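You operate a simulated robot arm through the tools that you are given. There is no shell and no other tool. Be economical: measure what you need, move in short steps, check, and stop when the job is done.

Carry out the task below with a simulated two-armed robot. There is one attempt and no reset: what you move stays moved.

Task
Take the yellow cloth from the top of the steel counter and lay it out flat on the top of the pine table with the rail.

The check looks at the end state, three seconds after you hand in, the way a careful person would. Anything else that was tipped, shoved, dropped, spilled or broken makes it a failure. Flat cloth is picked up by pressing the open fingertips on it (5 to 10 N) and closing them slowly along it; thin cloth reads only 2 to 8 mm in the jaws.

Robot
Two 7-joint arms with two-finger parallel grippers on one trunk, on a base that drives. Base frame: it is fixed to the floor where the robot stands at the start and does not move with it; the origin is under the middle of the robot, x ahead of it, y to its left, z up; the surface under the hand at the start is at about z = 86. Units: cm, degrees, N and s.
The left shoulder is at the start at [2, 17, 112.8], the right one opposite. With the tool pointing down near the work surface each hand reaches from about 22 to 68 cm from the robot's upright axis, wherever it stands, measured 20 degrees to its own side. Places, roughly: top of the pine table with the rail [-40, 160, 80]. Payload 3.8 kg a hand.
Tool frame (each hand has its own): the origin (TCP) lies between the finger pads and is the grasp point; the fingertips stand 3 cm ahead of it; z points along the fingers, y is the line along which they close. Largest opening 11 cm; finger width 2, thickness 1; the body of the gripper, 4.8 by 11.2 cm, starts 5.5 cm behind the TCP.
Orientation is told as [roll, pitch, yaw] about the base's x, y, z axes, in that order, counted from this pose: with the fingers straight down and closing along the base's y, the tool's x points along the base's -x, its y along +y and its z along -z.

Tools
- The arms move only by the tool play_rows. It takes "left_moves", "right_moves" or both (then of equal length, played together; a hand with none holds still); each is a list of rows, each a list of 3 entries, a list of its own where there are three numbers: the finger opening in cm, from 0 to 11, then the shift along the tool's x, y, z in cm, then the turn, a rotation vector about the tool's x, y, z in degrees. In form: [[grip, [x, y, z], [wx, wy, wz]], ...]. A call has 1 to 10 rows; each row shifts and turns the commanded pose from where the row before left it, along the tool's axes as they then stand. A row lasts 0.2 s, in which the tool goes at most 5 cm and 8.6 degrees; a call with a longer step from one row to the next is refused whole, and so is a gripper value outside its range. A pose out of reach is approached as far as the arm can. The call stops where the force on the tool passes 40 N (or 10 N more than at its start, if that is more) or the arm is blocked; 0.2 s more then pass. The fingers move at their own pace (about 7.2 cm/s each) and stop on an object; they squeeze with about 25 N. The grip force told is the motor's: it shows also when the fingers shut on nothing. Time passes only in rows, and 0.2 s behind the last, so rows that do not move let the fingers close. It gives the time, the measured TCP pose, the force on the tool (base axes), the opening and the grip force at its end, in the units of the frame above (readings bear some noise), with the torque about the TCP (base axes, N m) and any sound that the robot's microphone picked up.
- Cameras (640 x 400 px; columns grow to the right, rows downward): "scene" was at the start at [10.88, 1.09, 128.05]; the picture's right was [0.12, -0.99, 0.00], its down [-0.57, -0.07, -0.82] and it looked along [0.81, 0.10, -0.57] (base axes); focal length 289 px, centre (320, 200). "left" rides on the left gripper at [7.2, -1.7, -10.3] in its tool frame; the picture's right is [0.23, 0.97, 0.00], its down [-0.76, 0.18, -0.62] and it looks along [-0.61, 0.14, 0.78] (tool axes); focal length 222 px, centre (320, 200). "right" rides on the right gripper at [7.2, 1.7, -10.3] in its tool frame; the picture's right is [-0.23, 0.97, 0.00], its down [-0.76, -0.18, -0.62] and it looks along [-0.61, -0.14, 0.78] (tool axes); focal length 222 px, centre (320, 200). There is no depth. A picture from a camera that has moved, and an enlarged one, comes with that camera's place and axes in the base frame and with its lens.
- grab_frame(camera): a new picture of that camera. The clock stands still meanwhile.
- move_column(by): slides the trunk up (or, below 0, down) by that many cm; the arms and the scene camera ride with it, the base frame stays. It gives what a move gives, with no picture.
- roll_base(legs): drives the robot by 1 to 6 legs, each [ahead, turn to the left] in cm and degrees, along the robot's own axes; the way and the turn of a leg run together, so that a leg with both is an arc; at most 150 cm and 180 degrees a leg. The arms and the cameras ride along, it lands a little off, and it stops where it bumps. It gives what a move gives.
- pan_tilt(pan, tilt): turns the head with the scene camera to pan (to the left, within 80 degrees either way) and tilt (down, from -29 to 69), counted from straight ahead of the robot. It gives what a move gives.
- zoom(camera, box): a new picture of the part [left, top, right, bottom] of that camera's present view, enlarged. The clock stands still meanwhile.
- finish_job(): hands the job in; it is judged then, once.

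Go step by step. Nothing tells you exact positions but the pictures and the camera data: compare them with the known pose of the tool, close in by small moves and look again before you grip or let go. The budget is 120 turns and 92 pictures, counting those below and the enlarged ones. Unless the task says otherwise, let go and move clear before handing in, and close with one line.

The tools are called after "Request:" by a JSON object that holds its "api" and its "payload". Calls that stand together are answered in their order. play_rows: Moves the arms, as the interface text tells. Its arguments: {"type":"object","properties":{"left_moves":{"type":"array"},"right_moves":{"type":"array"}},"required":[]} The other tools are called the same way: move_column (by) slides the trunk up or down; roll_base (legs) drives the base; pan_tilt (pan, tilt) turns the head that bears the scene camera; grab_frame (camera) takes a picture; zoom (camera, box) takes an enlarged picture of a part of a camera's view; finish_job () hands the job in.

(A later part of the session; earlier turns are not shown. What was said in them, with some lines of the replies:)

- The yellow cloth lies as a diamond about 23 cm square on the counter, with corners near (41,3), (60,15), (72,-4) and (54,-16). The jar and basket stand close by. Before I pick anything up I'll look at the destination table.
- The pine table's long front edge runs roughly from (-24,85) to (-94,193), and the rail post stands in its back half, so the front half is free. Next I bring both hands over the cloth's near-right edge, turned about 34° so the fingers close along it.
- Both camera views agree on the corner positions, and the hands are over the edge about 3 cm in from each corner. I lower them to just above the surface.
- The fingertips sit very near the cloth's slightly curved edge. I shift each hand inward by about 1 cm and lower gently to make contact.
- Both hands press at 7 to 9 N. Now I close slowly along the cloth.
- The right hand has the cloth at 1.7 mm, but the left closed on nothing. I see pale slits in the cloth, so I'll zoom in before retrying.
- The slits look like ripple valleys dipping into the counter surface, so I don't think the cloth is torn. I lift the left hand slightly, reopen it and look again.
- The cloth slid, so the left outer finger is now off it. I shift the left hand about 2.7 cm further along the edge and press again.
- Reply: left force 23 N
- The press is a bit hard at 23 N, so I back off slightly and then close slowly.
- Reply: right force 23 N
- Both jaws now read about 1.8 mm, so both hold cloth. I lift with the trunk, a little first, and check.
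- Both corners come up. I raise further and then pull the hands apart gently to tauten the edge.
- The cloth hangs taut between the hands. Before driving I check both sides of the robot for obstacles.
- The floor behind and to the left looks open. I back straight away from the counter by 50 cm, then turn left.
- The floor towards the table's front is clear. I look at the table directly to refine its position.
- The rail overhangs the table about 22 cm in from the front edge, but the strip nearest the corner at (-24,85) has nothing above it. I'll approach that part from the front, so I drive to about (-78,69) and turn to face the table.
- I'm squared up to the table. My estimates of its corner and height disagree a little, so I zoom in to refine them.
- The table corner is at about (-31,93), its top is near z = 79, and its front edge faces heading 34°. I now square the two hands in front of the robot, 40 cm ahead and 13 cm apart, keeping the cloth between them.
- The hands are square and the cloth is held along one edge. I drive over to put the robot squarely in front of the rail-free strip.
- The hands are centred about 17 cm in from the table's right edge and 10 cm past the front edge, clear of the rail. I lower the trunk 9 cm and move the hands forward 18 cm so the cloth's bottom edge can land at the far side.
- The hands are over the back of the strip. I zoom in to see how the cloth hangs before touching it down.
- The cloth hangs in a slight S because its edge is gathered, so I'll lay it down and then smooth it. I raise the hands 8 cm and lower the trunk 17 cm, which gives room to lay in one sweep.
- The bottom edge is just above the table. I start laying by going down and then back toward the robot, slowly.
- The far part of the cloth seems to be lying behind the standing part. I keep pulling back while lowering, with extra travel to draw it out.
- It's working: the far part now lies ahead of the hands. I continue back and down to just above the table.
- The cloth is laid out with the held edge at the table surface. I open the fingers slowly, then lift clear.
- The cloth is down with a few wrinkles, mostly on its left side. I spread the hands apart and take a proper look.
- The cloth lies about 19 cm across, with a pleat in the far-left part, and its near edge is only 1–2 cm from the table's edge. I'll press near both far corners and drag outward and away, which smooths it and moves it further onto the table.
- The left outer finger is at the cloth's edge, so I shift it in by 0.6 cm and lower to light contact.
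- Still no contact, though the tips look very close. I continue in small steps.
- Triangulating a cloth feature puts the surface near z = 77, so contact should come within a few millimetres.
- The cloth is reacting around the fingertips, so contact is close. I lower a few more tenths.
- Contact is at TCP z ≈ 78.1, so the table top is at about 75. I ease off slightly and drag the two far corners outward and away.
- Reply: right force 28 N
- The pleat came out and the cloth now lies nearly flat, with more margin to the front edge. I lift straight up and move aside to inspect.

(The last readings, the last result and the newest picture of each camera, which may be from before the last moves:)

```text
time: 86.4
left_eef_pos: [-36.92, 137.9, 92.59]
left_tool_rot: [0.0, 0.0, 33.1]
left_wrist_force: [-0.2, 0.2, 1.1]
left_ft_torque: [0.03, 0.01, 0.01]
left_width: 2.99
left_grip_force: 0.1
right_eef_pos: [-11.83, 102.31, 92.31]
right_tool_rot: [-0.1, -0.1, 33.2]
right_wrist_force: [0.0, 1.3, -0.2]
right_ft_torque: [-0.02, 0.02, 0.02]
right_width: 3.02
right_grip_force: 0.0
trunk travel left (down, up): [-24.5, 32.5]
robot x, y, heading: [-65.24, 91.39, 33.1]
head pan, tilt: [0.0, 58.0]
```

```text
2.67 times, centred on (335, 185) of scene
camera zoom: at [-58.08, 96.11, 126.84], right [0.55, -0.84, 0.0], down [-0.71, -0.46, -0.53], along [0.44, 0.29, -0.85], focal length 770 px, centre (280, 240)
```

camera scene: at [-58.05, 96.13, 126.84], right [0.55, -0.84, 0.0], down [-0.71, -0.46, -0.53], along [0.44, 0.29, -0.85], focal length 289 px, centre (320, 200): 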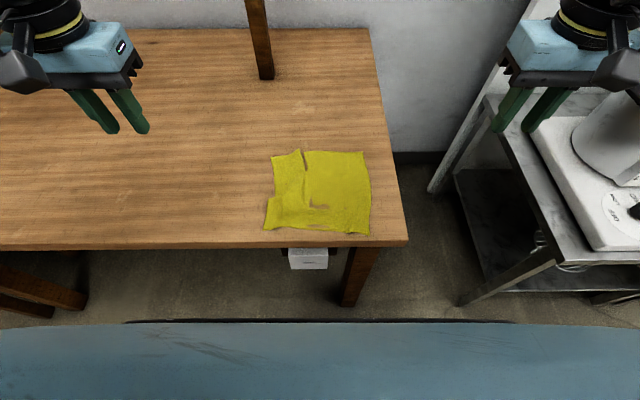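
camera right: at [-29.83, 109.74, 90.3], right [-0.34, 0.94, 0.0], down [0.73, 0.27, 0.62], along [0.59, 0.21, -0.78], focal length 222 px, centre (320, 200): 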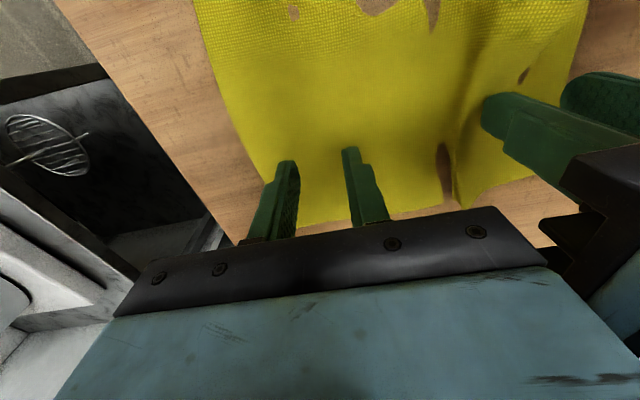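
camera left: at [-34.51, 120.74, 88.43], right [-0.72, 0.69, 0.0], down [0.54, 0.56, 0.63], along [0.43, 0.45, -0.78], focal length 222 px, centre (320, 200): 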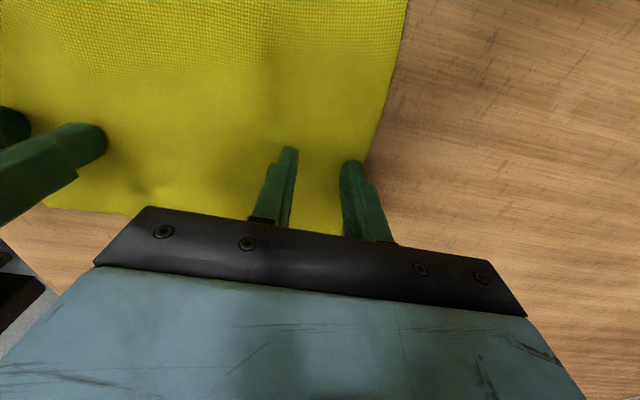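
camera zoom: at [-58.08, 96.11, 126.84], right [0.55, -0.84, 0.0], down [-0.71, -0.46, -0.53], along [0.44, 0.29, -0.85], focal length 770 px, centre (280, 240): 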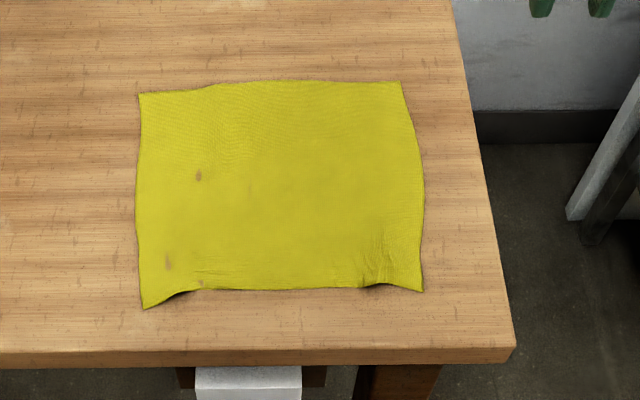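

The cloth is now about 21–24 cm on each side and flat, except for two small puckers on the near edge where it was pinched. I'll pull those out with a light press and drag at each near corner.

Request:
{"api": "play_rows", "payload": {"left_moves": [[0.5, [2.48, -2.97, 0], [0, 0, 0]], [0.5, [2.48, -2.97, 0], [0, 0, 0]], [0.5, [2.48, -2.97, 0], [0, 0, 0]], [0.5, [2.48, -2.97, 0], [0, 0, 0]], [0.5, [2.48, -2.97, 0], [0, 0, 0]], [0.5, [0, 0, 4], [0, 0, 0]], [0.5, [0, 0, 4], [0, 0, 0]], [0.5, [0, 0, 3], [0, 0, 0]], [0.5, [0, 0, 2], [0, 0, 0]], [0.5, [0, 0, 0], [0, 0, 0]]], "right_moves": [[0.5, [2.53, 2.2, 0], [0, 0, 0]], [0.5, [2.53, 2.2, 0], [0, 0, 0]], [0.5, [2.53, 2.2, 0], [0, 0, 0]], [0.5, [2.53, 2.2, 0], [0, 0, 0]], [0.5, [2.53, 2.2, 0], [0, 0, 0]], [0.5, [0, 0, 4], [0, 0, 0]], [0.5, [0, 0, 4], [0, 0, 0]], [0.5, [0, 0, 3], [0, 0, 0]], [0.5, [0, 0, 2], [0, 0, 0]], [0.5, [0, 0, 0], [0, 0, 0]]]}}

Request:
{"api": "grab_frame", "payload": {"camera": "left"}}

Request:
{"api": "grab_frame", "payload": {"camera": "right"}}

```text
time: 88.6
left_eef_pos: [-38.86, 118.24, 79.76]
left_tool_rot: [0.0, 0.0, 33.1]
left_wrist_force: [1.1, -0.2, 0.5]
left_ft_torque: [-0.01, 0.0, 0.0]
left_width: 0.5
left_grip_force: 0.0
right_eef_pos: [-28.61, 104.3, 79.61]
right_tool_rot: [0.0, 0.0, 33.2]
right_wrist_force: [0.0, -0.4, 0.3]
right_ft_torque: [-0.01, 0.01, 0.01]
right_width: 0.52
right_grip_force: 0.0
trunk travel left (down, up): [-24.5, 32.5]
robot x, y, heading: [-65.59, 91.2, 33.0]
head pan, tilt: [0.0, 58.0]
```

```text
37 pictures are left
camera left: at [-44.05, 112.65, 89.99], right [-0.72, 0.69, 0.0], down [0.54, 0.57, 0.62], along [0.43, 0.45, -0.78], focal length 222 px, centre (320, 200)
```

left: 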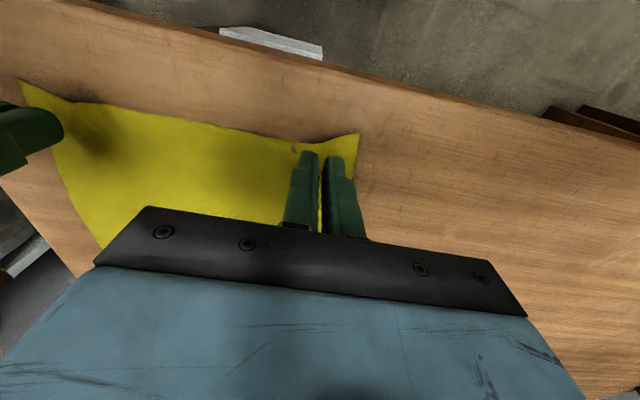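

```text
36 pictures are left
camera right: at [-35.59, 101.75, 89.9], right [-0.34, 0.94, 0.0], down [0.73, 0.27, 0.62], along [0.59, 0.21, -0.78], focal length 222 px, centre (320, 200)
```

right: 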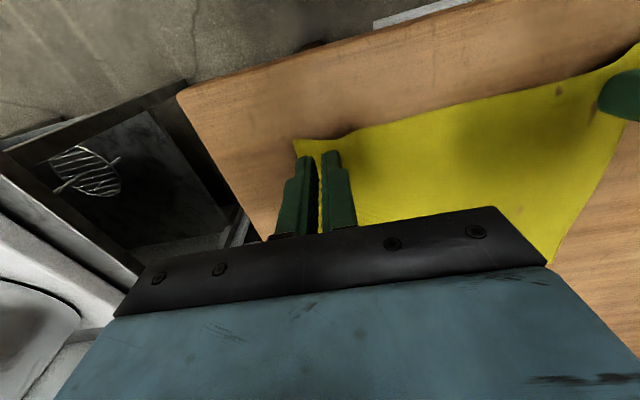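

The fingertips would land right on the near edge, so I shift in by 1.3 cm and lower to contact.

Request:
{"api": "play_rows", "payload": {"left_moves": [[0.5, [-1.3, 0, 0], [0, 0, 0]], [0.5, [0, 0, 1.0], [0, 0, 0]], [0.5, [0, 0, 0.4], [0, 0, 0]], [0.5, [0, 0, 0.15], [0, 0, 0]], [0.5, [0, 0, 0.1], [0, 0, 0]], [0.5, [0, 0, 0], [0, 0, 0]]], "right_moves": [[0.5, [-1.3, 0.4, 0], [0, 0, 0]], [0.5, [0, 0, 1.0], [0, 0, 0]], [0.5, [0, 0, 0.3], [0, 0, 0]], [0.5, [0, 0, 0.15], [0, 0, 0]], [0.5, [0, 0, 0.1], [0, 0, 0]], [0.5, [0, 0, 0], [0, 0, 0]]]}}

```text
time: 90.0
left_eef_pos: [-37.64, 119.11, 78.2]
left_tool_rot: [-0.1, -0.3, 33.1]
left_wrist_force: [-1.3, 1.5, 22.8]
left_ft_torque: [-0.04, 0.14, -0.04]
left_width: 0.5
left_grip_force: 0.1
right_eef_pos: [-27.7, 105.79, 78.08]
right_tool_rot: [0.1, -0.2, 33.1]
right_wrist_force: [3.2, 0.2, 15.6]
right_ft_torque: [-0.1, -0.08, 0.04]
right_width: 0.52
right_grip_force: 0.1
trunk travel left (down, up): [-24.5, 32.5]
robot x, y, heading: [-65.67, 91.41, 32.7]
head pan, tilt: [0.0, 58.0]
```

Contact is firm. I ease off a little and drag both corners 1.5 cm outward and slightly toward me, then lift off.

Request:
{"api": "play_rows", "payload": {"left_moves": [[0.5, [0, 0, -0.15], [0, 0, 0]], [0.5, [0.1, 0.3, 0], [0, 0, 0]], [0.5, [0.1, 0.3, 0], [0, 0, 0]], [0.5, [0.1, 0.3, 0], [0, 0, 0]], [0.5, [0.1, 0.3, 0], [0, 0, 0]], [0.5, [0.1, 0.3, 0], [0, 0, 0]]], "right_moves": [[0.5, [0, 0, -0.08], [0, 0, 0]], [0.5, [0.1, -0.3, 0], [0, 0, 0]], [0.5, [0.1, -0.3, 0], [0, 0, 0]], [0.5, [0.1, -0.3, 0], [0, 0, 0]], [0.5, [0.1, -0.3, 0], [0, 0, 0]], [0.5, [0.1, -0.3, 0], [0, 0, 0]]]}}

Request:
{"api": "play_rows", "payload": {"left_moves": [[0.5, [0, 0, -0.5], [0, 0, 0]], [0.5, [0, 0, -2], [0, 0, 0]], [0.5, [0, 0, -4], [0, 0, 0]], [0.5, [0, 0, -4], [0, 0, 0]], [0.5, [0, 0, -4], [0, 0, 0]], [0.5, [0, 4.5, -1], [0, 0, 0]], [0.5, [0, 4.5, 0], [0, 0, 0]], [0.5, [0, 4.5, 0], [0, 0, 0]]], "right_moves": [[0.5, [0, 0, -0.5], [0, 0, 0]], [0.5, [0, 0, -2], [0, 0, 0]], [0.5, [0, 0, -4], [0, 0, 0]], [0.5, [0, 0, -4], [0, 0, 0]], [0.5, [0, 0, -4], [0, 0, 0]], [0.5, [0, -4.5, -1], [0, 0, 0]], [0.5, [0, -4.5, 0], [0, 0, 0]], [0.5, [0, -4.5, 0], [0, 0, 0]]]}}

Request:
{"api": "grab_frame", "payload": {"camera": "scene"}}

Request:
{"api": "zoom", "payload": {"camera": "scene", "box": [250, 120, 420, 250]}}

```text
time: 91.4
left_eef_pos: [-39.01, 119.99, 78.14]
left_tool_rot: [-0.1, -0.2, 33.1]
left_wrist_force: [10.8, -9.7, 20.6]
left_ft_torque: [-0.3, -0.17, 0.09]
left_width: 0.21
left_grip_force: 0.0
right_eef_pos: [-27.45, 104.14, 78.16]
right_tool_rot: [0.2, -0.2, 33.2]
right_wrist_force: [-4.6, 10.6, 15.9]
right_ft_torque: [0.24, 0.17, -0.04]
right_width: 0.26
right_grip_force: 0.1
trunk travel left (down, up): [-24.5, 32.5]
robot x, y, heading: [-65.74, 91.03, 33.1]
head pan, tilt: [0.0, 58.0]
```

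```text
time: 93.2
left_eef_pos: [-46.26, 131.29, 93.58]
left_tool_rot: [0.0, 0.1, 33.0]
left_wrist_force: [-0.1, -0.3, 0.0]
left_ft_torque: [0.02, -0.02, 0.01]
left_width: 0.47
left_grip_force: 0.1
right_eef_pos: [-19.9, 92.61, 93.58]
right_tool_rot: [0.1, 0.0, 33.3]
right_wrist_force: [-0.1, 0.9, -0.1]
right_ft_torque: [0.03, -0.03, -0.01]
right_width: 0.53
right_grip_force: 0.1
trunk travel left (down, up): [-24.5, 32.5]
robot x, y, heading: [-65.75, 91.25, 33.1]
head pan, tilt: [0.0, 58.0]
```

```text
35 pictures are left
camera scene: at [-58.11, 96.08, 126.84], right [0.55, -0.84, 0.0], down [-0.71, -0.46, -0.53], along [0.44, 0.29, -0.85], focal length 289 px, centre (320, 200)
```

scene: 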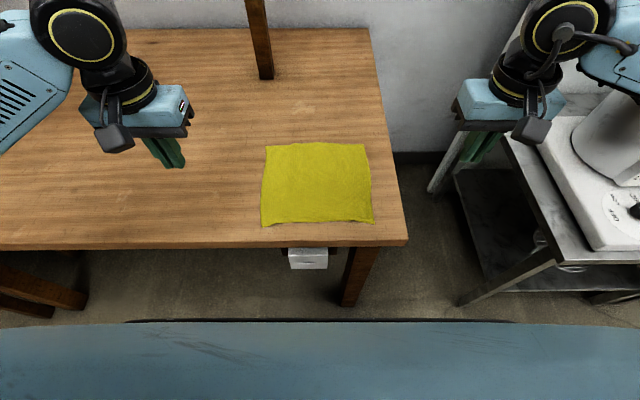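

```text
3.08 times, centred on (335, 185) of scene
camera zoom: at [-58.11, 96.08, 126.84], right [0.55, -0.84, 0.0], down [-0.71, -0.46, -0.53], along [0.44, 0.29, -0.85], focal length 889 px, centre (274, 246)
```

zoom: 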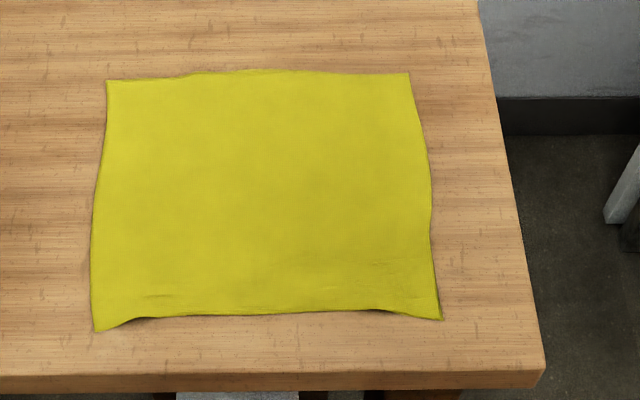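

The cloth lies open and flat on the pine table, with clear margins to every edge. Both hands are empty and clear of it, and nothing else looks disturbed.

Request:
{"api": "finish_job", "payload": {}}

```text
The job is handed in.
```

I moved the yellow cloth from the steel counter and laid it out flat on the pine table with the rail. Slight ripples may remain along its near edge, where it was gripped.
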